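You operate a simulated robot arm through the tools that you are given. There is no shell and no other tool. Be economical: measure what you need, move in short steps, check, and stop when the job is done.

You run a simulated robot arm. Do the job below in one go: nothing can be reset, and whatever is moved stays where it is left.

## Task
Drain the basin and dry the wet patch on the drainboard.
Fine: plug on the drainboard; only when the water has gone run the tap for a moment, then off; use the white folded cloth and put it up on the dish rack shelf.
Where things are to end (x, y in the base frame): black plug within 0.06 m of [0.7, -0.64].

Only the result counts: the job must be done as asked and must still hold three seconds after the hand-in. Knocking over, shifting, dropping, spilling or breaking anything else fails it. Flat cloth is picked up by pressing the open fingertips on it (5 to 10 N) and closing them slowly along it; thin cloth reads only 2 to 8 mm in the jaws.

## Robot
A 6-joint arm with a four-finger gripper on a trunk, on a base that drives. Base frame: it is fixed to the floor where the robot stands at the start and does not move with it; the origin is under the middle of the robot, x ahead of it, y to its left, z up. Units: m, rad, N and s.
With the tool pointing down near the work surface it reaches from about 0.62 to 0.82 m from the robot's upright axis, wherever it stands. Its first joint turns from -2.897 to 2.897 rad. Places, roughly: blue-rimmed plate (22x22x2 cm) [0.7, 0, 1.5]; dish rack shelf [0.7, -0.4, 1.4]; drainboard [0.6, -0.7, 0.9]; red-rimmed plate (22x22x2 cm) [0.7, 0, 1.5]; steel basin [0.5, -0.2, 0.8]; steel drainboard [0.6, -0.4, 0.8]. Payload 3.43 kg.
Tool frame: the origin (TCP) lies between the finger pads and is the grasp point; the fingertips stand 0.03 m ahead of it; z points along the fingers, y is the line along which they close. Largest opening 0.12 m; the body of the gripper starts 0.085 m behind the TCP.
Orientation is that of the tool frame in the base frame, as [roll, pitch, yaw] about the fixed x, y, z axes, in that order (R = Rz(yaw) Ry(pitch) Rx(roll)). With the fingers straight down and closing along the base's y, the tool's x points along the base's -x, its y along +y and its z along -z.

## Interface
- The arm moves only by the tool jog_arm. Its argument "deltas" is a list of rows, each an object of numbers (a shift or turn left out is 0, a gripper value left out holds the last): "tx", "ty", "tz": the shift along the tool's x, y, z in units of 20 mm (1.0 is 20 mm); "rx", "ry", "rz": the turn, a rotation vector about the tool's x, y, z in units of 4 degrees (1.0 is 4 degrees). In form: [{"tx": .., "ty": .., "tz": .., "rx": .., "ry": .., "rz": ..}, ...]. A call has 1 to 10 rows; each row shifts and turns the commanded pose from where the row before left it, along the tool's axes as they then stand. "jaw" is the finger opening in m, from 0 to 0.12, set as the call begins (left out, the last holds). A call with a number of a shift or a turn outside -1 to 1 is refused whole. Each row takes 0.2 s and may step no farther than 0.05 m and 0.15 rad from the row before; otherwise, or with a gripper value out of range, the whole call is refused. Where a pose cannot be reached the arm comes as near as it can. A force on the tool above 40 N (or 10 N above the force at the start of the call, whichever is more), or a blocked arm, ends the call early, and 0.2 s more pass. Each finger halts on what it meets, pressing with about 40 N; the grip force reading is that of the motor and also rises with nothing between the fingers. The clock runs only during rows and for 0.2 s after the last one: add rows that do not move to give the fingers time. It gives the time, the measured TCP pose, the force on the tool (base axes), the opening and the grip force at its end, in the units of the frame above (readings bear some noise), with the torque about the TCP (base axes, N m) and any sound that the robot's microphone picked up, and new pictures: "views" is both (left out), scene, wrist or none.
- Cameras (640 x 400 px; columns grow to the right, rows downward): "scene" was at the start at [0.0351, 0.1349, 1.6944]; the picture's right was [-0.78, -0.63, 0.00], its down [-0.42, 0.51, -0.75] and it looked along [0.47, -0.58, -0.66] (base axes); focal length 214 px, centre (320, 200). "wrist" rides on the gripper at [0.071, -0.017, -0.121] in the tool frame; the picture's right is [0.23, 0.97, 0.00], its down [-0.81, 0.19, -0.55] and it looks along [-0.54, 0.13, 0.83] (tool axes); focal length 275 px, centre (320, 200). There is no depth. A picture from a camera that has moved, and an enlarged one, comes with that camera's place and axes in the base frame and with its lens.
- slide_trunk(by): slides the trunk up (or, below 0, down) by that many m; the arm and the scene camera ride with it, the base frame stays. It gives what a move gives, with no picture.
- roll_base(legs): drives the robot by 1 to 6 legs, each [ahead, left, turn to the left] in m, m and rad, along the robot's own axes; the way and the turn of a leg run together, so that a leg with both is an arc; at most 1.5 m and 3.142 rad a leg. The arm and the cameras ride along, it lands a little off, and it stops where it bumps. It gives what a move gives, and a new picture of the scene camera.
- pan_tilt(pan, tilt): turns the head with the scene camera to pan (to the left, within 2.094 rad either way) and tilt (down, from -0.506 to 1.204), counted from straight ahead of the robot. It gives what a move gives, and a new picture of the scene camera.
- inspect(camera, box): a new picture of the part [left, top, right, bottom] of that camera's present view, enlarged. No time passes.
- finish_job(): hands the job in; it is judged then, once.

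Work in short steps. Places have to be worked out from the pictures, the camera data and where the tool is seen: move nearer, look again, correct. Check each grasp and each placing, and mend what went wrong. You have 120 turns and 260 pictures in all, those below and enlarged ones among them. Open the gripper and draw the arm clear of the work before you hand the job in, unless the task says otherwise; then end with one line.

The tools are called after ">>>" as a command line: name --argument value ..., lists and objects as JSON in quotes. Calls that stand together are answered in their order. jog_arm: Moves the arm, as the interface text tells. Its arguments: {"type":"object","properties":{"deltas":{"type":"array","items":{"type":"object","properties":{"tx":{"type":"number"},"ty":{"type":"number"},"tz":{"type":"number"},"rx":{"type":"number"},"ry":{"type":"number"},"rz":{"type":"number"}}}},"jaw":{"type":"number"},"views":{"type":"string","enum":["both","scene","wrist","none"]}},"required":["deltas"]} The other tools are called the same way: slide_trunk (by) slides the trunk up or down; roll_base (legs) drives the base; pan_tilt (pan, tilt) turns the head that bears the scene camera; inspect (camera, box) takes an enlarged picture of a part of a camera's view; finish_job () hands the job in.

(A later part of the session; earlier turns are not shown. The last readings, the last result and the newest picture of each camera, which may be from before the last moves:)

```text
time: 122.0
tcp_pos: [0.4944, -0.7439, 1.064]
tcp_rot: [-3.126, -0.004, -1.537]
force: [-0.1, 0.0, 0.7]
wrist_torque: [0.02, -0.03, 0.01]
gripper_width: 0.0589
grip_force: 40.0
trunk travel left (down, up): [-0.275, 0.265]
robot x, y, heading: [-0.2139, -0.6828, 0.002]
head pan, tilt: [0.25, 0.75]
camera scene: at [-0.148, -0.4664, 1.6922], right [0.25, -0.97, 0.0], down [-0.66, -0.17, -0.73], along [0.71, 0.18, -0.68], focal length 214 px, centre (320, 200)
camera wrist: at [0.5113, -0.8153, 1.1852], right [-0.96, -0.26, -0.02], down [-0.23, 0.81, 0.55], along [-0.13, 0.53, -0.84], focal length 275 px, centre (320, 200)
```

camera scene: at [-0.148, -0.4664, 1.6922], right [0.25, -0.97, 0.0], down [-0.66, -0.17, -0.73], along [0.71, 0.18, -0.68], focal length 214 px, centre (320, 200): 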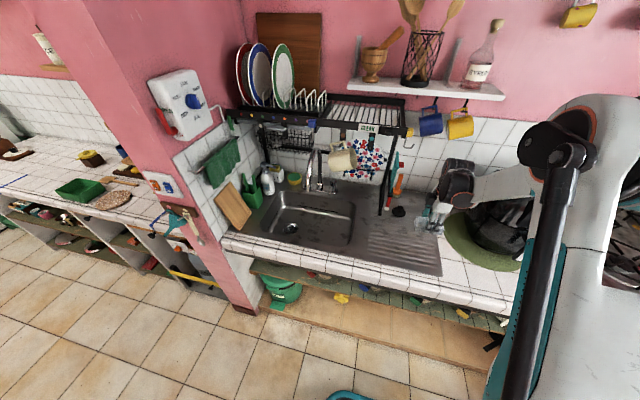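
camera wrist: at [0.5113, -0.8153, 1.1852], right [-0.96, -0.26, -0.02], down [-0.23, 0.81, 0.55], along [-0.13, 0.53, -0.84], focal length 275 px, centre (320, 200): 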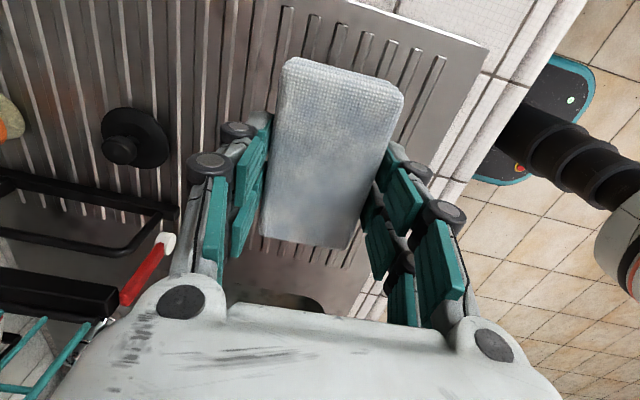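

>>> inspect --camera "scene" --box '[350, 195, 450, 285]'

>>> inspect --camera "wrist" --box '[0, 0, 480, 300]'

>>> inspect --camera "scene" --box '[220, 70, 430, 210]'

```text
4.44 times, centred on (400, 240) of scene
camera zoom: at [-0.148, -0.4664, 1.6922], right [0.25, -0.97, 0.0], down [-0.66, -0.17, -0.73], along [0.71, 0.18, -0.68], focal length 953 px, centre (-36, 22)
```

zoom: 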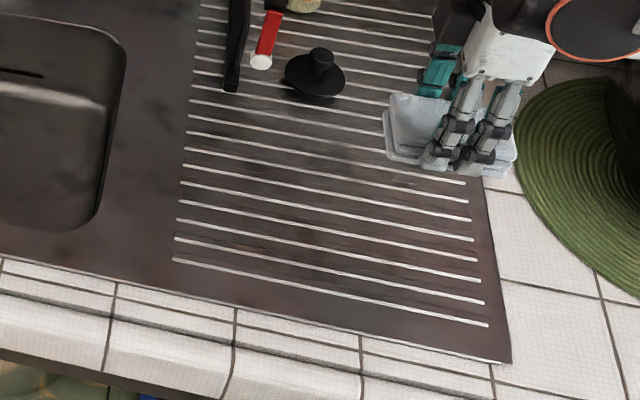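

```text
1.33 times, centred on (240, 150) of wrist
camera zoom: at [0.5113, -0.8153, 1.1852], right [-0.96, -0.26, -0.02], down [-0.23, 0.81, 0.55], along [-0.13, 0.53, -0.84], focal length 367 px, centre (427, 267)
```

zoom: 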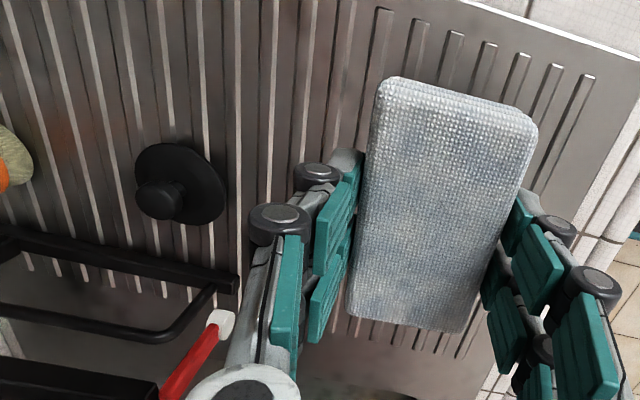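

```text
2.86 times, centred on (325, 140) of scene
camera zoom: at [-0.148, -0.4664, 1.6922], right [0.25, -0.97, 0.0], down [-0.66, -0.17, -0.73], along [0.71, 0.18, -0.68], focal length 613 px, centre (306, 371)
```

zoom: 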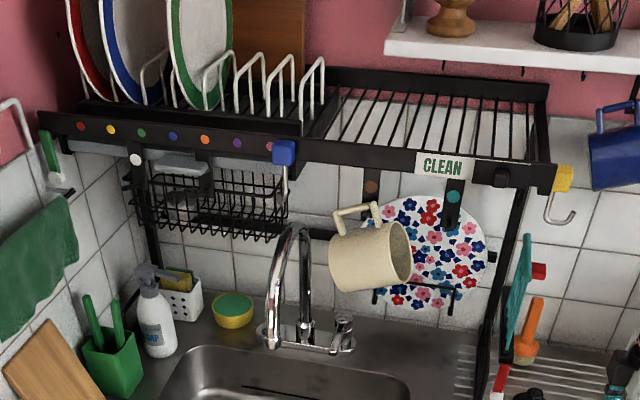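

The drainboard is dry. The open grate of the rack is centred about (0.70,-0.43), z≈1.37. I raise the trunk and hand, then strafe left in front of the rack.

>>> slide_trunk --by 0.26

>>> jog_arm --deltas '[{"tz": -1}, {"tz": -1}, {"tz": -1}, {"tz": -1}, {"tz": -1}, {"tz": -1}, {"tz": -1}, {"tz": -1}, {"tz": -1}]'

```text
time: 124.7
tcp_pos: [0.4934, -0.7438, 1.3233]
tcp_rot: [-3.123, -0.004, -1.535]
force: [-0.2, -0.1, -0.7]
wrist_torque: [0.03, 0.0, -0.01]
gripper_width: 0.0591
grip_force: 40.5
trunk travel left (down, up): [-0.535, 0.005]
robot x, y, heading: [-0.2092, -0.684, -0.0]
head pan, tilt: [0.25, 0.75]
```

```text
time: 126.7
tcp_pos: [0.4904, -0.7451, 1.5035]
tcp_rot: [-3.125, -0.004, -1.537]
force: [-0.3, -0.3, -1.0]
wrist_torque: [-0.03, 0.0, -0.02]
gripper_width: 0.0588
grip_force: 39.7
trunk travel left (down, up): [-0.535, 0.005]
robot x, y, heading: [-0.2122, -0.6847, 0.001]
head pan, tilt: [0.25, 0.75]
camera scene: at [-0.1487, -0.4661, 1.9521], right [0.25, -0.97, 0.0], down [-0.66, -0.17, -0.73], along [0.71, 0.18, -0.68], focal length 214 px, centre (320, 200)
camera wrist: at [0.5072, -0.8162, 1.6262], right [-0.96, -0.26, -0.02], down [-0.23, 0.81, 0.55], along [-0.13, 0.53, -0.84], focal length 275 px, centre (320, 200)
```

scene: 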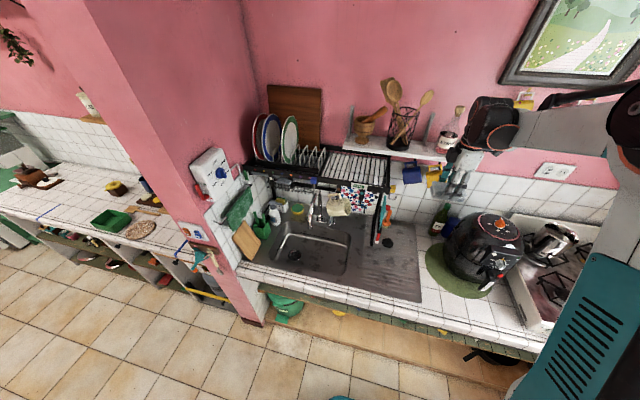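
wrist: 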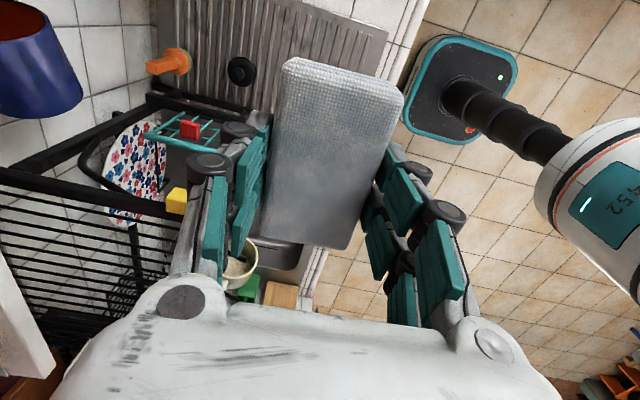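

>>> roll_base --legs '[[0, 0.28, 0], [0.12, 0, 0]]'

>>> jog_arm --deltas '[{}]' --views "wrist"

>>> inspect --camera "scene" --box '[240, 60, 500, 240]'

```text
time: 129.4
tcp_pos: [0.6146, -0.4686, 1.5013]
tcp_rot: [-3.125, -0.005, -1.536]
force: [1.1, 0.0, -0.9]
wrist_torque: [-0.01, 0.06, 0.02]
gripper_width: 0.059
grip_force: 40.0
trunk travel left (down, up): [-0.535, 0.005]
robot x, y, heading: [-0.0877, -0.413, -0.002]
head pan, tilt: [0.25, 0.75]
camera scene: at [-0.0235, -0.1897, 1.952], right [0.25, -0.97, 0.0], down [-0.66, -0.17, -0.73], along [0.71, 0.18, -0.68], focal length 214 px, centre (320, 200)
```

scene: 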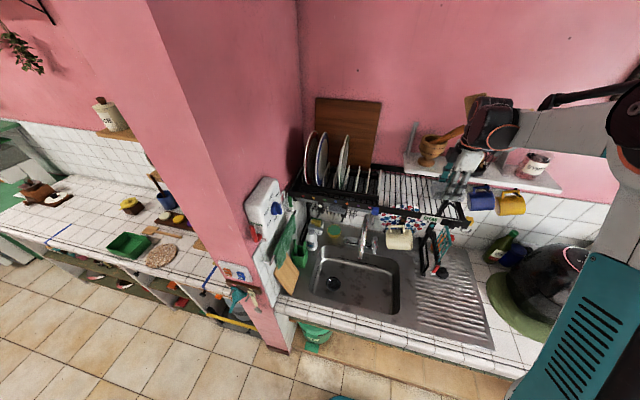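

```text
time: 129.8
tcp_pos: [0.6121, -0.4676, 1.5029]
tcp_rot: [-3.123, -0.003, -1.535]
force: [0.5, 0.0, -0.5]
wrist_torque: [0.0, 0.02, 0.04]
gripper_width: 0.0589
grip_force: 40.4
trunk travel left (down, up): [-0.535, 0.005]
robot x, y, heading: [-0.0893, -0.4109, 0.001]
head pan, tilt: [0.25, 0.75]
camera wrist: at [0.6295, -0.5401, 1.6257], right [-0.96, -0.26, -0.02], down [-0.23, 0.81, 0.55], along [-0.13, 0.53, -0.84], focal length 275 px, centre (320, 200)
```

wrist: 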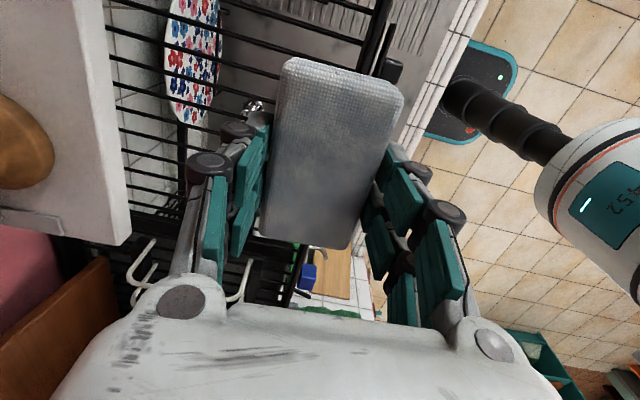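

```text
2.22 times, centred on (370, 150) of scene
camera zoom: at [-0.0262, -0.1898, 1.9522], right [0.25, -0.97, 0.0], down [-0.66, -0.17, -0.73], along [0.71, 0.18, -0.68], focal length 477 px, centre (209, 311)
```

zoom: 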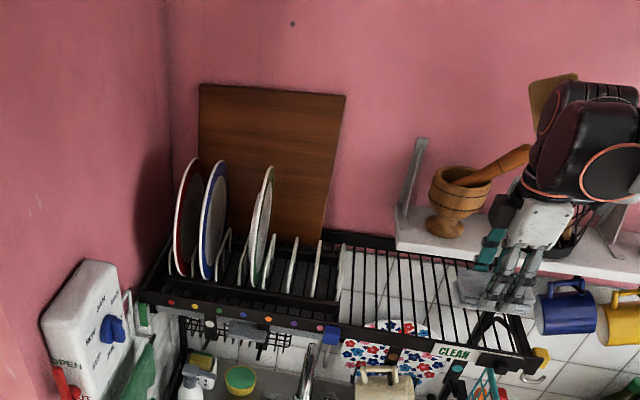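

Wall shelf front edge is at x≈0.75, rack rail at x≈0.59. I place the cloth at about (0.655,-0.43): move over, then lower.

>>> jog_arm --deltas '[{"ty": -1, "tx": -1}, {"ty": -1, "tx": -0.7}, {"ty": -0.1}, {"tz": 1}, {"tz": 1}]'

>>> inspect --camera "scene" --box '[360, 80, 540, 240]'

```text
time: 131.0
tcp_pos: [0.6538, -0.4334, 1.4646]
tcp_rot: [-3.123, -0.003, -1.537]
force: [0.2, 0.0, -0.9]
wrist_torque: [-0.02, 0.0, 0.01]
gripper_width: 0.0591
grip_force: 40.0
trunk travel left (down, up): [-0.535, 0.005]
robot x, y, heading: [-0.0873, -0.4128, -0.004]
head pan, tilt: [0.25, 0.75]
camera scene: at [-0.0265, -0.1897, 1.9521], right [0.25, -0.97, 0.0], down [-0.66, -0.17, -0.73], along [0.71, 0.18, -0.68], focal length 214 px, centre (320, 200)
camera wrist: at [0.6711, -0.5046, 1.5862], right [-0.96, -0.26, -0.02], down [-0.23, 0.81, 0.55], along [-0.13, 0.53, -0.84], focal length 275 px, centre (320, 200)
```

scene: 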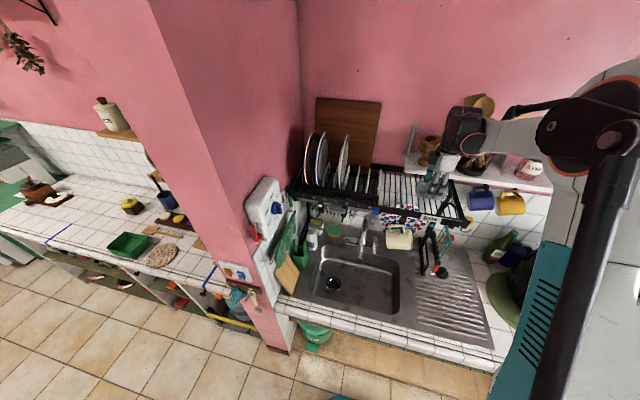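
wrist: 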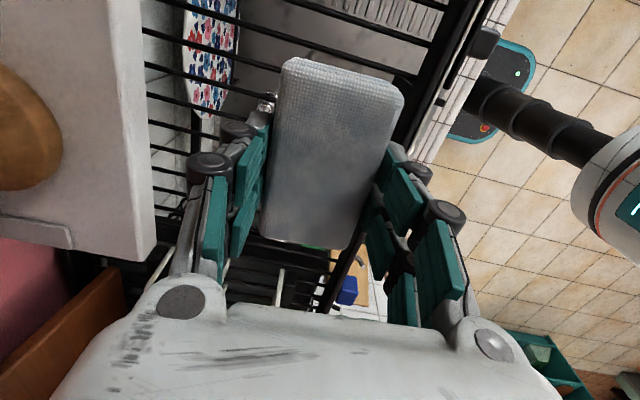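

```text
2.50 times, centred on (450, 160) of scene
camera zoom: at [-0.0265, -0.1897, 1.9521], right [0.25, -0.97, 0.0], down [-0.66, -0.17, -0.73], along [0.71, 0.18, -0.68], focal length 536 px, centre (-5, 300)
```

zoom: 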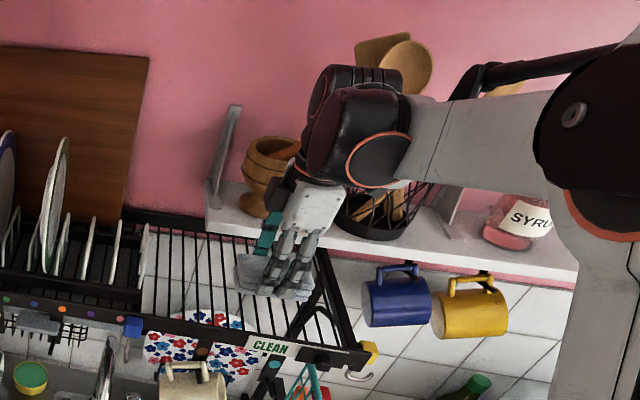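

Clear of the rail and of the wall shelf. I lower to contact with the grate.

>>> jog_arm --deltas '[{"tz": 0.5}, {"tz": 0.5}, {"tz": 0.3}, {"tz": 0.2}, {"tz": 0.2}, {"tz": 0.2}, {"tz": 0.2}]' --views "none"

```text
time: 132.6
tcp_pos: [0.6571, -0.4341, 1.4224]
tcp_rot: [-3.126, -0.003, -1.536]
force: [0.3, 0.6, -0.5]
wrist_torque: [0.01, -0.01, -0.04]
gripper_width: 0.0591
grip_force: 39.9
trunk travel left (down, up): [-0.535, 0.005]
robot x, y, heading: [-0.087, -0.4077, -0.0]
head pan, tilt: [0.25, 0.75]
```

>>> jog_arm --deltas '[{"tz": 0.2}, {"tz": 0.2}, {"tz": 0.2}, {"tz": 0.2}, {"tz": 0.2}, {"tz": 0.2}]' --views "wrist"

```text
time: 134.0
tcp_pos: [0.6553, -0.4353, 1.4]
tcp_rot: [-3.123, -0.003, -1.537]
force: [7.4, 0.1, 31.2]
wrist_torque: [0.01, 0.38, -0.01]
gripper_width: 0.0592
grip_force: 39.8
trunk travel left (down, up): [-0.535, 0.005]
robot x, y, heading: [-0.0874, -0.4069, -0.0]
head pan, tilt: [0.25, 0.75]
camera wrist: at [0.6722, -0.5046, 1.5221], right [-0.96, -0.26, -0.02], down [-0.23, 0.81, 0.55], along [-0.13, 0.53, -0.84], focal length 275 px, centre (320, 200)
```

wrist: 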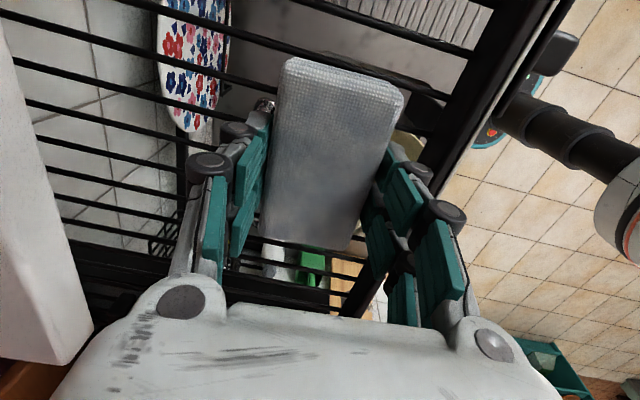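

Contact at 31 N: cloth rests on the grate. I ease up 1.5 mm and open to 0.078.

>>> jog_arm --deltas '[{"tz": -0.08}, {}]' --views "none"

>>> jog_arm --deltas '[{}, {}, {"tz": -0.5}, {"tz": -1}, {"tz": -1}, {"tz": -1}, {"tz": -1}]' --jaw 0.078

```text
time: 134.6
tcp_pos: [0.6551, -0.434, 1.3994]
tcp_rot: [-3.123, -0.004, -1.536]
force: [5.7, 2.3, 17.4]
wrist_torque: [0.05, 0.1, 0.0]
gripper_width: 0.059
grip_force: 39.6
trunk travel left (down, up): [-0.535, 0.005]
robot x, y, heading: [-0.086, -0.4093, 0.001]
head pan, tilt: [0.25, 0.75]
```

```text
time: 136.2
tcp_pos: [0.6528, -0.4345, 1.4902]
tcp_rot: [-3.124, -0.003, -1.534]
force: [0.3, 0.2, 0.2]
wrist_torque: [0.04, -0.02, 0.02]
gripper_width: 0.0783
grip_force: 0.1
trunk travel left (down, up): [-0.535, 0.005]
robot x, y, heading: [-0.0886, -0.4096, -0.005]
head pan, tilt: [0.25, 0.75]
camera scene: at [-0.0267, -0.1897, 1.9521], right [0.25, -0.97, 0.0], down [-0.66, -0.17, -0.73], along [0.71, 0.18, -0.68], focal length 214 px, centre (320, 200)
camera wrist: at [0.6703, -0.5051, 1.6129], right [-0.96, -0.26, -0.02], down [-0.23, 0.81, 0.55], along [-0.13, 0.53, -0.84], focal length 275 px, centre (320, 200)
```

scene: 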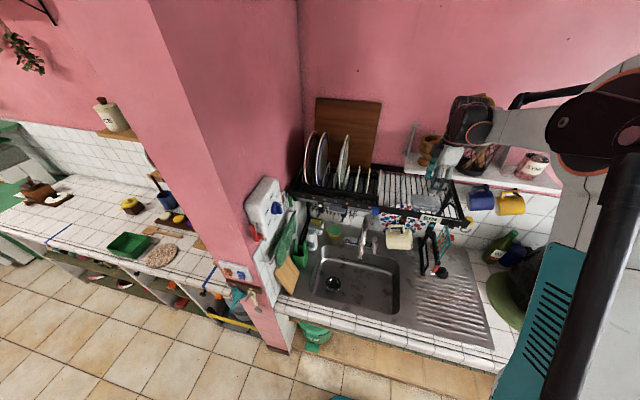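
wrist: 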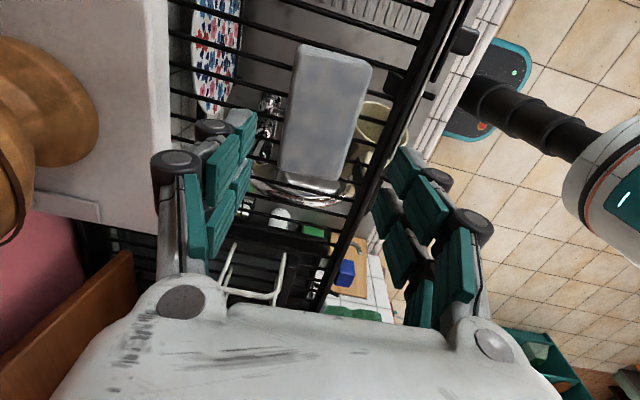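

Cloth lies on the rack grate. Now the tap: I back away, lower the trunk and inspect the lever.

>>> roll_base --legs '[[-0.25, 0, 0]]'

>>> slide_trunk --by -0.3

>>> pan_tilt --pan -0.05 --tilt 0.6

>>> inspect --camera "scene" --box '[220, 120, 420, 260]'

```text
time: 138.1
tcp_pos: [0.4011, -0.4342, 1.4904]
tcp_rot: [-3.124, -0.004, -1.538]
force: [-0.9, -0.5, -0.2]
wrist_torque: [0.0, -0.05, -0.02]
gripper_width: 0.078
grip_force: 0.0
trunk travel left (down, up): [-0.535, 0.005]
robot x, y, heading: [-0.3381, -0.4108, 0.002]
head pan, tilt: [0.25, 0.75]
camera scene: at [-0.2783, -0.1898, 1.9522], right [0.25, -0.97, 0.0], down [-0.66, -0.17, -0.73], along [0.71, 0.18, -0.68], focal length 214 px, centre (320, 200)
```

scene: 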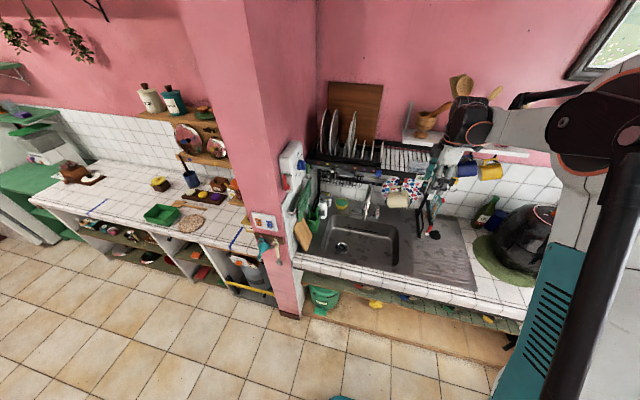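

```text
time: 141.1
tcp_pos: [0.4032, -0.4348, 1.19]
tcp_rot: [-3.125, -0.003, -1.538]
force: [-0.6, -0.6, -0.1]
wrist_torque: [-0.04, 0.01, 0.02]
gripper_width: 0.0778
grip_force: 0.0
trunk travel left (down, up): [-0.235, 0.305]
robot x, y, heading: [-0.3378, -0.413, 0.005]
head pan, tilt: [0.25, 0.75]
```

```text
time: 141.9
tcp_pos: [0.4019, -0.4351, 1.1899]
tcp_rot: [-3.125, -0.001, -1.537]
force: [-0.2, -0.1, 0.4]
wrist_torque: [0.0, -0.01, 0.01]
gripper_width: 0.078
grip_force: 0.2
trunk travel left (down, up): [-0.235, 0.305]
robot x, y, heading: [-0.3404, -0.4099, 0.002]
head pan, tilt: [-0.051, 0.6]
camera scene: at [-0.2683, -0.2147, 1.665], right [-0.05, -1.0, 0.0], down [-0.56, 0.03, -0.82], along [0.82, -0.04, -0.57], focal length 214 px, centre (320, 200)
```

scene: 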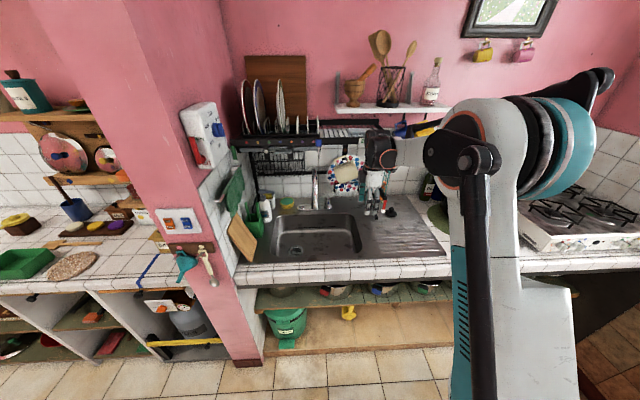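

```text
2.86 times, centred on (320, 190) of scene
camera zoom: at [-0.2683, -0.2147, 1.665], right [-0.05, -1.0, 0.0], down [-0.56, 0.03, -0.82], along [0.82, -0.04, -0.57], focal length 613 px, centre (320, 229)
```

zoom: 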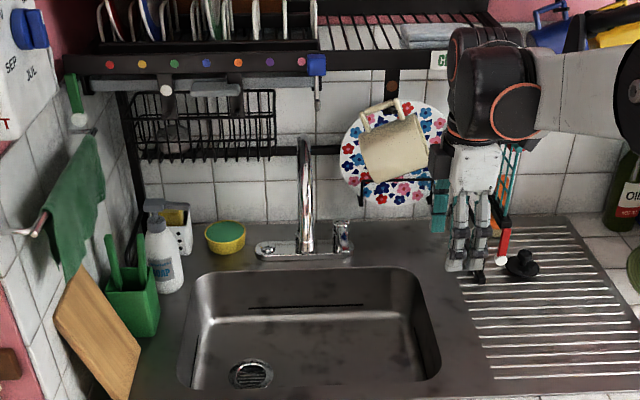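

I rotate the hand back so the wrist camera looks forward, then approach the tap for a close look.

>>> jog_arm --deltas '[{"rz": 1}, {"rz": 1}, {"rz": 1}, {"rz": 1}, {"rz": 1}, {"rz": 1}, {"rz": 1}, {"rz": 1}, {"rz": 1}, {"rz": 1}]' --views "none" --jaw 0.0

>>> jog_arm --deltas '[{"rz": 1}, {"rz": 1}, {"rz": 1}, {"rz": 1}, {"rz": 1}, {"rz": 1}, {"rz": 1}, {"rz": 1}, {"rz": 1}, {"rz": 1}]' --views "none"

>>> jog_arm --deltas '[{"rz": 1}, {"rz": 1}, {"rz": 0.9}, {"ty": 1, "tz": 1}, {"ty": 1, "tz": 1}, {"ty": 1, "tz": 1}, {"tz": 1}, {"ty": 1}]' --views "wrist"

```text
time: 144.1
tcp_pos: [0.4035, -0.4355, 1.19]
tcp_rot: [-3.124, 0.008, -2.238]
force: [0.1, 1.5, 0.4]
wrist_torque: [0.01, 0.0, -0.03]
gripper_width: 0.0
grip_force: 33.7
trunk travel left (down, up): [-0.235, 0.305]
robot x, y, heading: [-0.3385, -0.4083, 0.0]
head pan, tilt: [-0.051, 0.6]
```

```text
time: 146.3
tcp_pos: [0.4024, -0.4358, 1.1902]
tcp_rot: [-3.135, 0.015, -2.934]
force: [0.1, -0.6, -0.1]
wrist_torque: [0.0, 0.0, -0.02]
gripper_width: 0.0001
grip_force: 33.2
trunk travel left (down, up): [-0.235, 0.305]
robot x, y, heading: [-0.3386, -0.4094, -0.003]
head pan, tilt: [-0.051, 0.6]
```

```text
time: 148.1
tcp_pos: [0.4043, -0.3533, 1.1106]
tcp_rot: [-3.138, 0.017, -3.137]
force: [0.1, 0.3, 0.2]
wrist_torque: [0.02, -0.01, -0.02]
gripper_width: 0.0
grip_force: 33.5
trunk travel left (down, up): [-0.235, 0.305]
robot x, y, heading: [-0.3407, -0.4122, -0.001]
head pan, tilt: [-0.051, 0.6]
camera wrist: at [0.3299, -0.3708, 1.2308], right [-0.24, 0.97, -0.01], down [0.8, 0.2, 0.57], along [0.55, 0.13, -0.82], focal length 275 px, centre (320, 200)
```

wrist: 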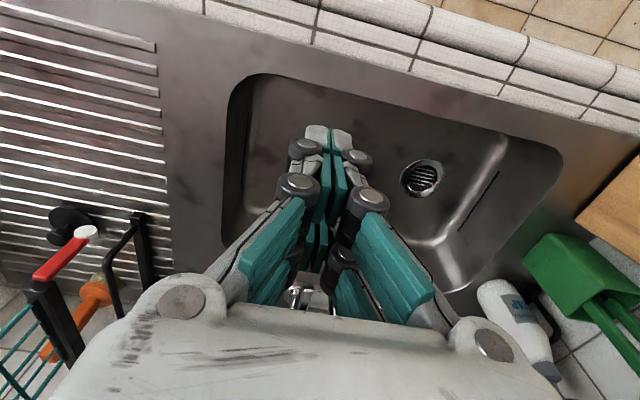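

I tilt the tool forward ~48° so it can reach under the rack, then look.

>>> jog_arm --deltas '[{"ry": -1}, {"ry": -1}, {"ry": -1}, {"ry": -1}, {"ry": -1}, {"ry": -1}, {"ry": -1}, {"ry": -1}, {"ry": -1}, {"ry": -1}]' --views "none"

>>> jog_arm --deltas '[{"ry": -1}, {"ry": -1}]'

```text
time: 150.3
tcp_pos: [0.4052, -0.3561, 1.1092]
tcp_rot: [-3.137, 0.715, -3.133]
force: [-0.2, 0.3, -0.5]
wrist_torque: [0.01, 0.0, 0.01]
gripper_width: 0.0
grip_force: 33.5
trunk travel left (down, up): [-0.235, 0.305]
robot x, y, heading: [-0.3361, -0.41, 0.001]
head pan, tilt: [-0.051, 0.6]
```

```text
time: 150.9
tcp_pos: [0.4054, -0.3554, 1.1104]
tcp_rot: [-3.136, 0.856, -3.13]
force: [0.3, 0.1, 1.4]
wrist_torque: [0.01, -0.02, 0.02]
gripper_width: 0.0003
grip_force: 33.4
trunk travel left (down, up): [-0.235, 0.305]
robot x, y, heading: [-0.3394, -0.4116, 0.002]
head pan, tilt: [-0.051, 0.6]
camera scene: at [-0.2684, -0.2147, 1.665], right [-0.05, -1.0, 0.0], down [-0.56, 0.03, -0.82], along [0.82, -0.04, -0.57], focal length 214 px, centre (320, 200)
camera wrist: at [0.2665, -0.3732, 1.1363], right [-0.16, 0.97, -0.18], down [0.11, 0.2, 0.97], along [0.98, 0.13, -0.14], focal length 275 px, centre (320, 200)
```

scene: 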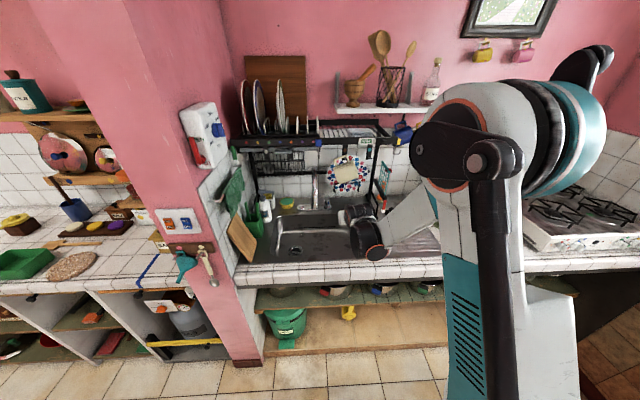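
wrist: 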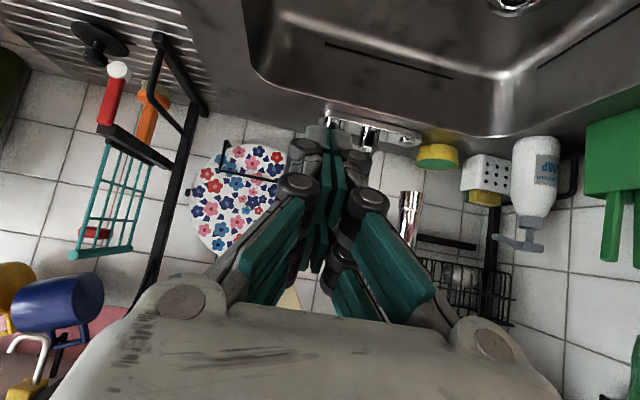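

I open the jaw to see between the fingers and zoom on the tap.

>>> jog_arm --deltas '[{}, {}, {}]' --jaw 0.1 --views "none"

>>> inspect --camera "wrist" --box '[260, 60, 480, 300]'

```text
time: 151.7
tcp_pos: [0.4045, -0.3563, 1.1092]
tcp_rot: [-3.136, 0.855, -3.133]
force: [0.0, 0.3, -0.1]
wrist_torque: [0.01, 0.03, 0.03]
gripper_width: 0.1001
grip_force: 0.0
trunk travel left (down, up): [-0.235, 0.305]
robot x, y, heading: [-0.3333, -0.4107, 0.001]
head pan, tilt: [-0.051, 0.6]
```

```text
1.67 times, centred on (370, 180) of wrist
camera zoom: at [0.2665, -0.3733, 1.1363], right [-0.16, 0.97, -0.18], down [0.11, 0.2, 0.97], along [0.98, 0.13, -0.14], focal length 459 px, centre (237, 233)
```

zoom: 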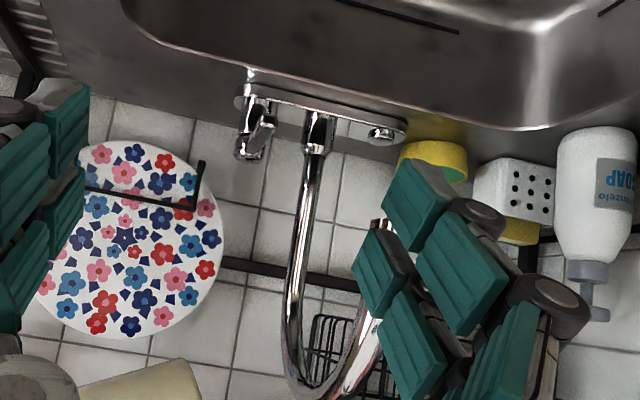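

>>> inspect --camera "wrist" --box '[300, 95, 380, 165]'

>>> inspect --camera "scene" --box '[290, 170, 350, 220]'

```text
5.71 times, centred on (340, 130) of wrist
camera zoom: at [0.2665, -0.3733, 1.1363], right [-0.16, 0.97, -0.18], down [0.11, 0.2, 0.97], along [0.98, 0.13, -0.14], focal length 1573 px, centre (206, 600)
```

zoom: 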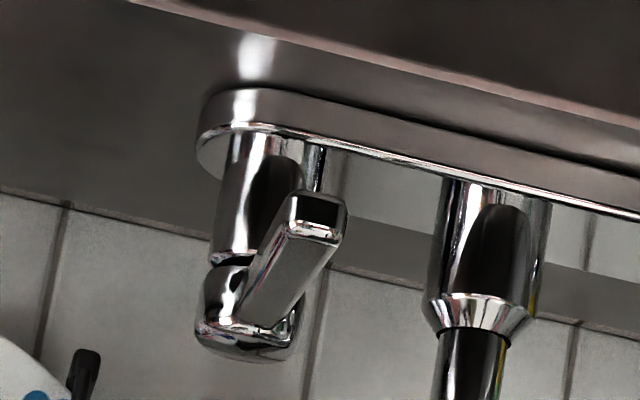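

```text
8.00 times, centred on (320, 195) of scene
camera zoom: at [-0.2684, -0.2147, 1.665], right [-0.05, -1.0, 0.0], down [-0.56, 0.03, -0.82], along [0.82, -0.04, -0.57], focal length 1716 px, centre (320, 240)
```

zoom: 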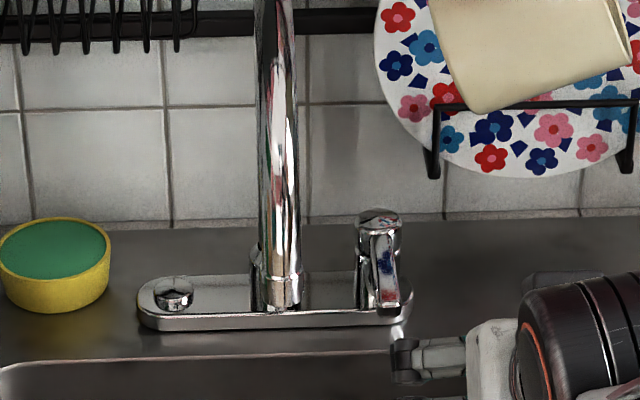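

The mixer handle slopes from the cap (≈0.735,-0.31,0.985) toward me down to its tip (≈0.69,-0.306,0.955). The gripper body would clash with the spout in this roll, so I roll the hand 90° (thin side toward the spout), to put one finger above and one below the handle.

>>> jog_arm --deltas '[{"rz": -1}, {"rz": -1}, {"rz": -1}, {"rz": -1}, {"rz": -1}, {"rz": -1}, {"rz": -1}, {"rz": -1}, {"rz": -1}, {"rz": -1}]' --jaw 0.05 --views "none"

>>> jog_arm --deltas '[{"rz": -1}, {"rz": -1}, {"rz": -1}, {"rz": -1}, {"rz": -1}, {"rz": -1}, {"rz": -1}, {"rz": -1}, {"rz": -1}, {"rz": -1}]' --views "none"

>>> jog_arm --deltas '[{"rz": -1}, {"rz": -1}, {"rz": -0.5}]' --views "wrist"

```text
time: 153.9
tcp_pos: [0.4046, -0.3554, 1.1112]
tcp_rot: [-2.503, 0.611, -2.228]
force: [-0.5, -0.4, 0.9]
wrist_torque: [0.01, 0.0, -0.01]
gripper_width: 0.0503
grip_force: 0.0
trunk travel left (down, up): [-0.235, 0.305]
robot x, y, heading: [-0.3406, -0.4144, 0.005]
head pan, tilt: [-0.051, 0.6]
```

```text
time: 156.1
tcp_pos: [0.4038, -0.3552, 1.1103]
tcp_rot: [-2.295, 0.127, -1.679]
force: [-0.2, 0.0, 0.2]
wrist_torque: [-0.01, 0.04, 0.02]
gripper_width: 0.0501
grip_force: 0.1
trunk travel left (down, up): [-0.235, 0.305]
robot x, y, heading: [-0.3378, -0.4093, 0.0]
head pan, tilt: [-0.051, 0.6]
```

```text
time: 156.9
tcp_pos: [0.4041, -0.3552, 1.1095]
tcp_rot: [-2.288, -0.004, -1.565]
force: [0.2, -0.3, -0.3]
wrist_torque: [0.06, 0.0, 0.01]
gripper_width: 0.05
grip_force: 0.0
trunk travel left (down, up): [-0.235, 0.305]
robot x, y, heading: [-0.3399, -0.4118, 0.001]
head pan, tilt: [-0.051, 0.6]
camera wrist: at [0.3245, -0.4273, 1.2028], right [-0.64, -0.24, -0.73], down [-0.55, 0.81, 0.21], along [0.54, 0.54, -0.65], focal length 275 px, centre (320, 200)
```

wrist: 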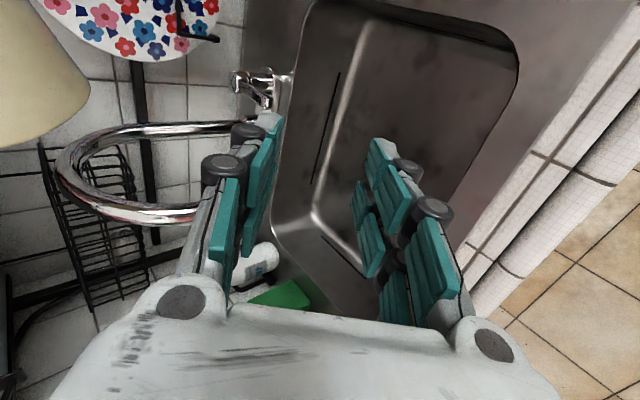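

I lower to z≈1.03, shift to y −0.306, then drive ahead to the pre-approach pose.

>>> jog_arm --deltas '[{"ty": 0.754, "tz": 0.656, "tx": -0.6}, {"ty": 0.754, "tz": 0.656, "tx": -0.6}, {"ty": 0.754, "tz": 0.656, "tx": -0.6}, {"ty": 0.754, "tz": 0.656, "tx": -0.65}]' --views "none"

>>> roll_base --legs '[[0.17, 0, 0]]'

>>> jog_arm --deltas '[{}]' --views "wrist"

```text
time: 157.9
tcp_pos: [0.4044, -0.3052, 1.0285]
tcp_rot: [-2.286, -0.003, -1.566]
force: [0.1, -0.2, 0.0]
wrist_torque: [0.01, -0.03, 0.02]
gripper_width: 0.0498
grip_force: 0.1
trunk travel left (down, up): [-0.235, 0.305]
robot x, y, heading: [-0.3402, -0.4126, 0.005]
head pan, tilt: [-0.051, 0.6]
```

```text
time: 159.3
tcp_pos: [0.573, -0.3048, 1.0287]
tcp_rot: [-2.288, -0.004, -1.563]
force: [0.1, 0.0, -0.1]
wrist_torque: [0.0, 0.0, 0.05]
gripper_width: 0.0502
grip_force: 0.1
trunk travel left (down, up): [-0.235, 0.305]
robot x, y, heading: [-0.1686, -0.4091, -0.002]
head pan, tilt: [-0.051, 0.6]
camera scene: at [-0.0991, -0.2145, 1.6649], right [-0.05, -1.0, 0.0], down [-0.57, 0.03, -0.82], along [0.82, -0.04, -0.57], focal length 214 px, centre (320, 200)
```

scene: 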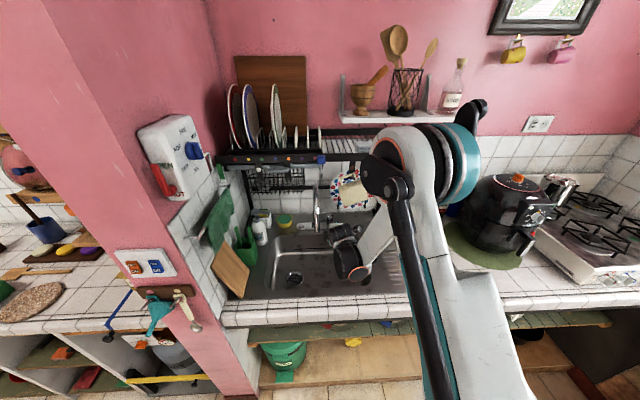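

```text
time: 159.7
tcp_pos: [0.5723, -0.3058, 1.0295]
tcp_rot: [-2.287, -0.003, -1.563]
force: [-0.4, -0.6, 0.1]
wrist_torque: [0.01, 0.02, 0.01]
gripper_width: 0.05
grip_force: 0.1
trunk travel left (down, up): [-0.235, 0.305]
robot x, y, heading: [-0.1734, -0.4122, -0.002]
head pan, tilt: [-0.051, 0.6]
camera wrist: at [0.4926, -0.3773, 1.1228], right [-0.64, -0.24, -0.73], down [-0.55, 0.81, 0.22], along [0.54, 0.54, -0.64], focal length 275 px, centre (320, 200)
```

wrist: 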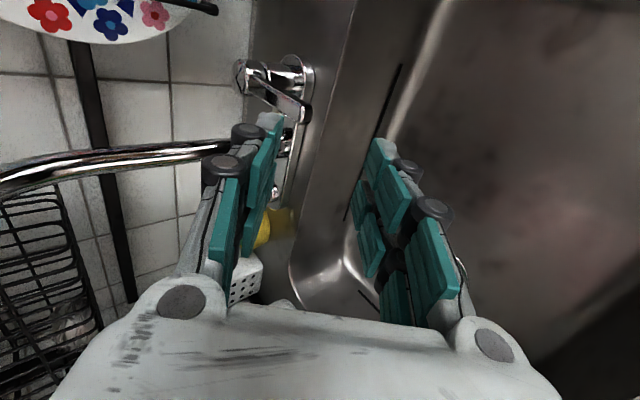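

The handle rises from its tip (0.688,-0.303,0.955) back to the cap, so it should be lifted. I tilt the tool nearly horizontal so one finger can go under and one over the handle end.

>>> jog_arm --deltas '[{"rx": 1}, {"rx": 1}, {"rx": 1}, {"rx": 1}, {"rx": 1}, {"rx": 1}, {"rx": 1}]'

```text
time: 161.3
tcp_pos: [0.6126, -0.2961, 1.0609]
tcp_rot: [-1.799, -0.002, -1.564]
force: [0.6, -0.6, 0.4]
wrist_torque: [0.01, 0.02, 0.0]
gripper_width: 0.0501
grip_force: 0.0
out of reach, approached as far as the arm can: row 4, 5, 6, 7
trunk travel left (down, up): [-0.235, 0.305]
robot x, y, heading: [-0.1739, -0.409, 0.0]
head pan, tilt: [-0.051, 0.6]
camera scene: at [-0.0999, -0.2145, 1.665], right [-0.05, -1.0, 0.0], down [-0.56, 0.03, -0.82], along [0.82, -0.04, -0.57], focal length 214 px, centre (320, 200)
camera wrist: at [0.4981, -0.369, 1.1056], right [-0.22, -0.23, -0.95], down [-0.59, 0.81, -0.06], along [0.78, 0.54, -0.31], focal length 275 px, centre (320, 200)
```

scene: 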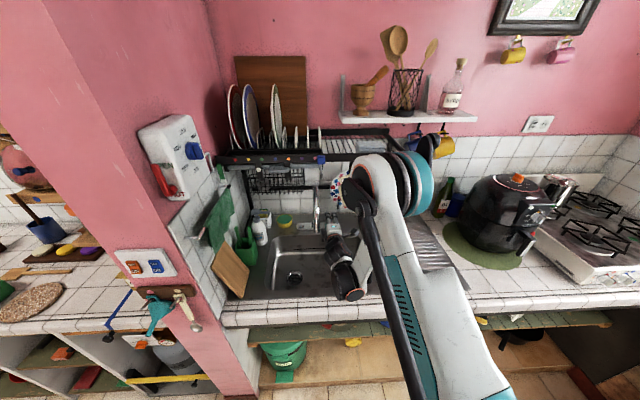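
wrist: 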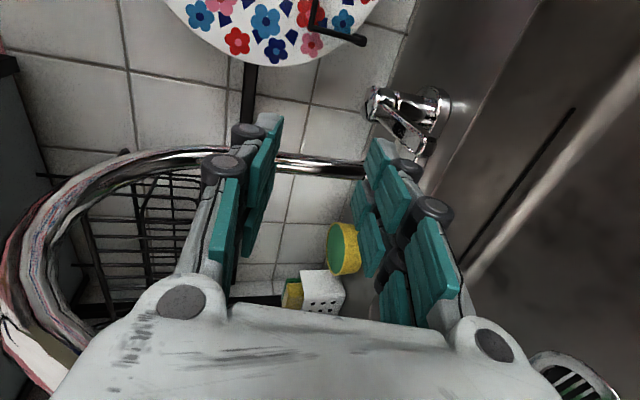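

The tool is now 13° below horizontal but the base is too close. I back up 0.13, then go down to handle height.

>>> roll_base --legs '[[-0.14, 0, 0]]'

>>> jog_arm --deltas '[{"ty": 1, "tz": 0.226, "tx": 0.35}, {"ty": 1, "tz": 0.226}, {"ty": 1, "tz": 0.226}, {"ty": 1, "tz": 0.226}, {"ty": 1, "tz": 0.226}]'

```text
time: 162.6
tcp_pos: [0.4708, -0.296, 1.0607]
tcp_rot: [-1.798, -0.004, -1.564]
force: [-0.2, -0.2, -0.9]
wrist_torque: [0.03, -0.03, 0.0]
gripper_width: 0.0501
grip_force: 0.1
trunk travel left (down, up): [-0.235, 0.305]
robot x, y, heading: [-0.309, -0.4105, -0.001]
head pan, tilt: [-0.051, 0.6]
camera scene: at [-0.2408, -0.2147, 1.6651], right [-0.05, -1.0, 0.0], down [-0.56, 0.03, -0.83], along [0.82, -0.04, -0.56], focal length 214 px, centre (320, 200)
```

scene: 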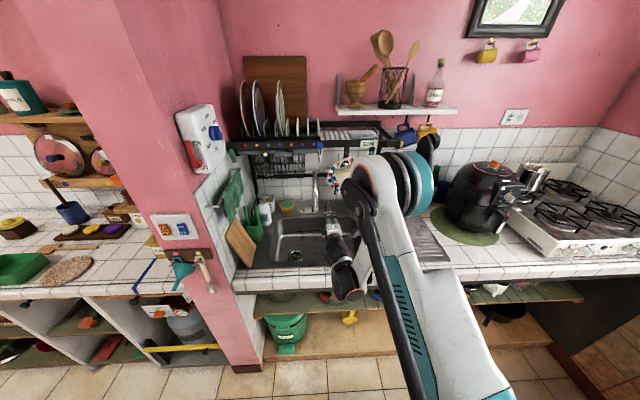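

```text
time: 163.8
tcp_pos: [0.5144, -0.2928, 0.9842]
tcp_rot: [-1.803, -0.003, -1.564]
force: [1.5, 0.1, 0.1]
wrist_torque: [-0.03, 0.0, 0.05]
gripper_width: 0.05
grip_force: 0.1
out of reach, approached as far as the arm can: row 1, 2, 3, 4, 5
trunk travel left (down, up): [-0.235, 0.305]
robot x, y, heading: [-0.3067, -0.412, 0.002]
head pan, tilt: [-0.051, 0.6]
camera scene: at [-0.2396, -0.2145, 1.6649], right [-0.05, -1.0, 0.0], down [-0.56, 0.03, -0.82], along [0.82, -0.04, -0.57], focal length 214 px, centre (320, 200)
camera wrist: at [0.4018, -0.3661, 1.0291], right [-0.22, -0.24, -0.95], down [-0.59, 0.81, -0.06], along [0.78, 0.54, -0.32], focal length 275 px, centre (320, 200)
```

scene: 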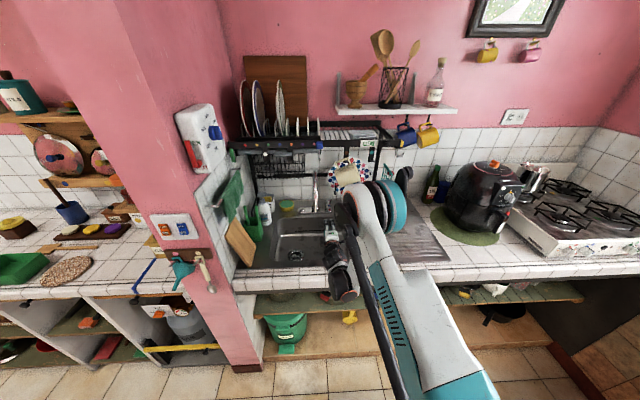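
wrist: 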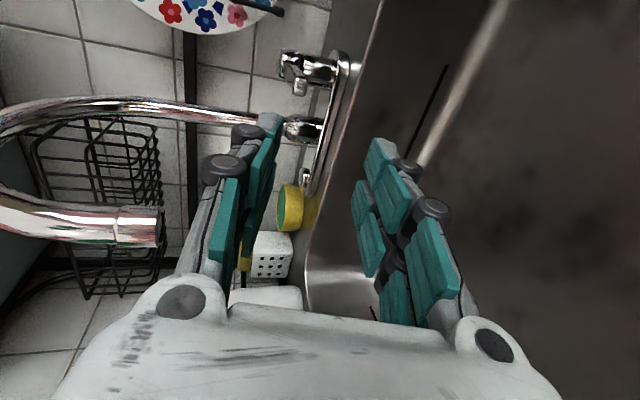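

Moving forward increases the radius, which is what's needed: I advance toward x≈0.60 at z≈0.955.

>>> jog_arm --deltas '[{"tz": 0.94, "ty": 0.08, "tx": 0.2}, {"tz": 0.94, "ty": 0.08, "tx": 0.2}, {"tz": 0.94, "ty": 0.08, "tx": 0.1}, {"tz": 0.94, "ty": 0.08}, {"tz": 0.94, "ty": 0.08}]'

```text
time: 165.0
tcp_pos: [0.6054, -0.3041, 0.9542]
tcp_rot: [-1.799, -0.002, -1.563]
force: [0.5, 0.2, -0.7]
wrist_torque: [-0.01, 0.02, 0.01]
gripper_width: 0.05
grip_force: 0.1
trunk travel left (down, up): [-0.235, 0.305]
robot x, y, heading: [-0.3097, -0.411, 0.003]
head pan, tilt: [-0.051, 0.6]
camera scene: at [-0.2396, -0.2146, 1.6649], right [-0.05, -1.0, 0.0], down [-0.56, 0.03, -0.82], along [0.82, -0.04, -0.57], focal length 214 px, centre (320, 200)
camera wrist: at [0.492, -0.3768, 0.9994], right [-0.22, -0.23, -0.95], down [-0.59, 0.81, -0.06], along [0.78, 0.54, -0.31], focal length 275 px, centre (320, 200)
```

scene: 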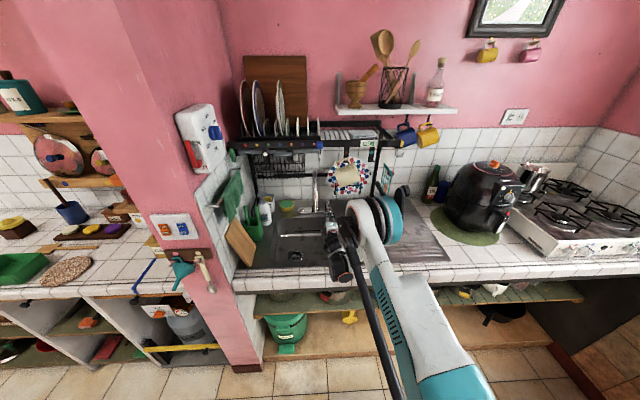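
wrist: 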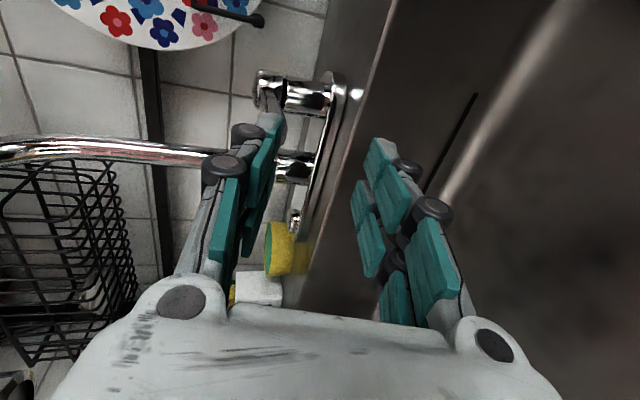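

>>> inspect --camera "wrist" --box '[220, 50, 400, 190]'

>>> inspect --camera "scene" --box '[290, 170, 370, 240]'

```text
2.86 times, centred on (310, 120) of wrist
camera zoom: at [0.492, -0.3768, 0.9994], right [-0.22, -0.23, -0.95], down [-0.59, 0.81, -0.06], along [0.78, 0.54, -0.31], focal length 786 px, centre (349, 429)
```

zoom: 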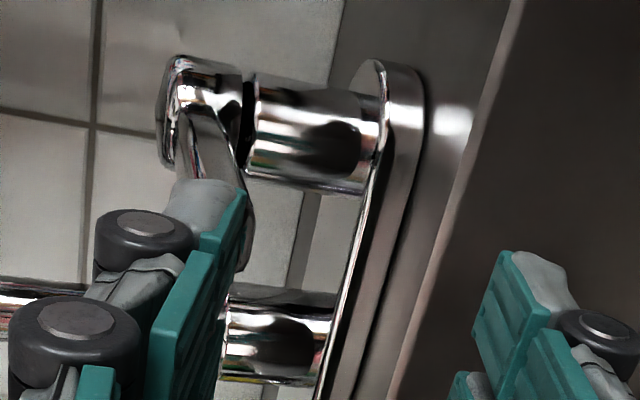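

```text
5.71 times, centred on (330, 205) of scene
camera zoom: at [-0.2396, -0.2146, 1.6649], right [-0.05, -1.0, 0.0], down [-0.56, 0.03, -0.82], along [0.82, -0.04, -0.57], focal length 1226 px, centre (263, 171)
```

zoom: 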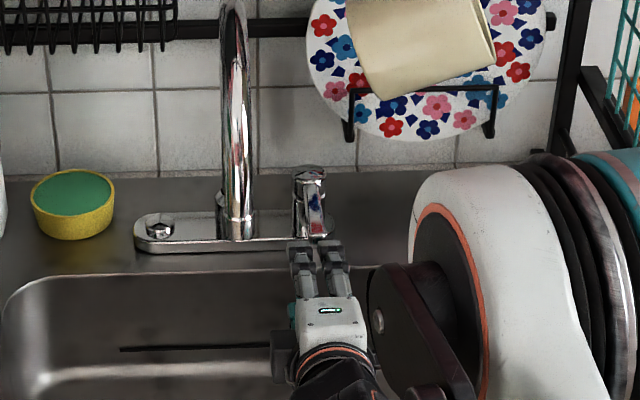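

The upper finger is level with the handle; I raise so that the handle end will enter between the fingers, then advance slowly.

>>> jog_arm --deltas '[{"ty": -0.72}, {"ty": -0.72}, {"tz": 0.8}, {"tz": 0.8}, {"tz": 0.6}]' --views "wrist"

>>> inspect --camera "wrist" --box '[220, 50, 440, 210]'

```text
time: 166.2
tcp_pos: [0.6566, -0.3019, 0.9729]
tcp_rot: [-1.8, -0.005, -1.565]
force: [-0.1, -0.5, 0.1]
wrist_torque: [0.0, 0.0, -0.01]
gripper_width: 0.05
grip_force: 0.0
trunk travel left (down, up): [-0.235, 0.305]
robot x, y, heading: [-0.3088, -0.411, 0.004]
head pan, tilt: [-0.051, 0.6]
camera wrist: at [0.5421, -0.3761, 1.0179], right [-0.22, -0.24, -0.95], down [-0.59, 0.81, -0.06], along [0.78, 0.54, -0.32], focal length 275 px, centre (320, 200)
```

wrist: 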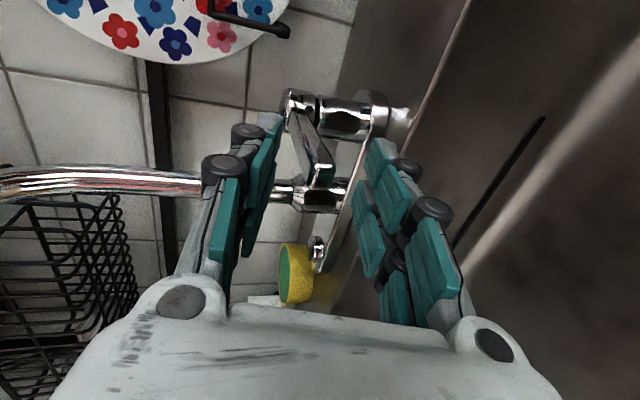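

```text
2.50 times, centred on (330, 130) of wrist
camera zoom: at [0.5421, -0.3761, 1.0179], right [-0.22, -0.24, -0.95], down [-0.59, 0.81, -0.06], along [0.78, 0.54, -0.32], focal length 688 px, centre (295, 375)
```

zoom: 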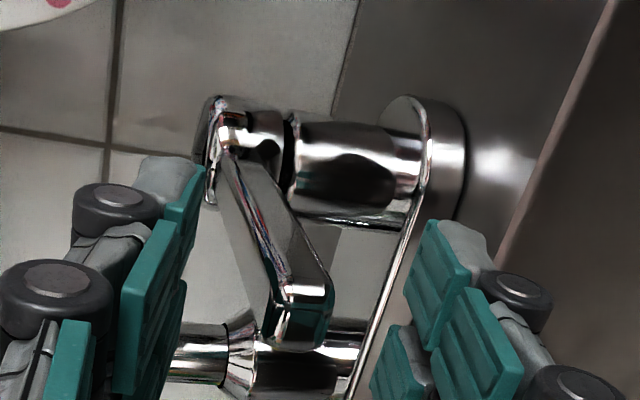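

The handle end is between the fingers. I lift in 5 mm steps, watching force and sound.

>>> jog_arm --deltas '[{"ty": -0.25, "tz": -0.06}, {"ty": -0.25, "tz": -0.06}, {"ty": -0.25, "tz": -0.06}, {"ty": -0.25, "tz": -0.06}]' --views "wrist"

```text
time: 167.2
tcp_pos: [0.6543, -0.303, 0.992]
tcp_rot: [-1.801, -0.003, -1.564]
force: [0.7, 0.0, -2.9]
wrist_torque: [0.0, 0.0, 0.02]
gripper_width: 0.0513
grip_force: 1.5
trunk travel left (down, up): [-0.235, 0.305]
robot x, y, heading: [-0.3085, -0.4131, 0.004]
head pan, tilt: [-0.051, 0.6]
camera wrist: at [0.5415, -0.3755, 1.0378], right [-0.22, -0.24, -0.95], down [-0.59, 0.81, -0.06], along [0.78, 0.54, -0.32], focal length 275 px, centre (320, 200)
```

wrist: 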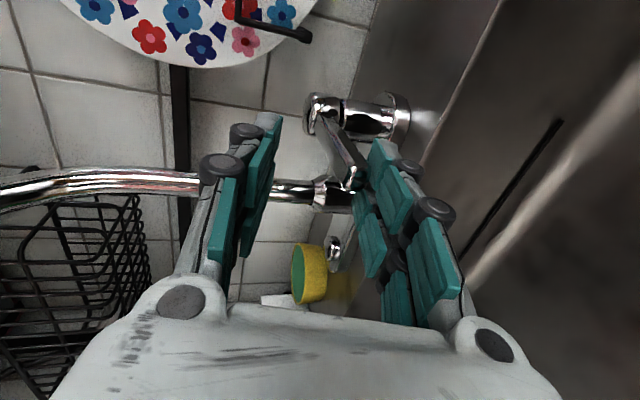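

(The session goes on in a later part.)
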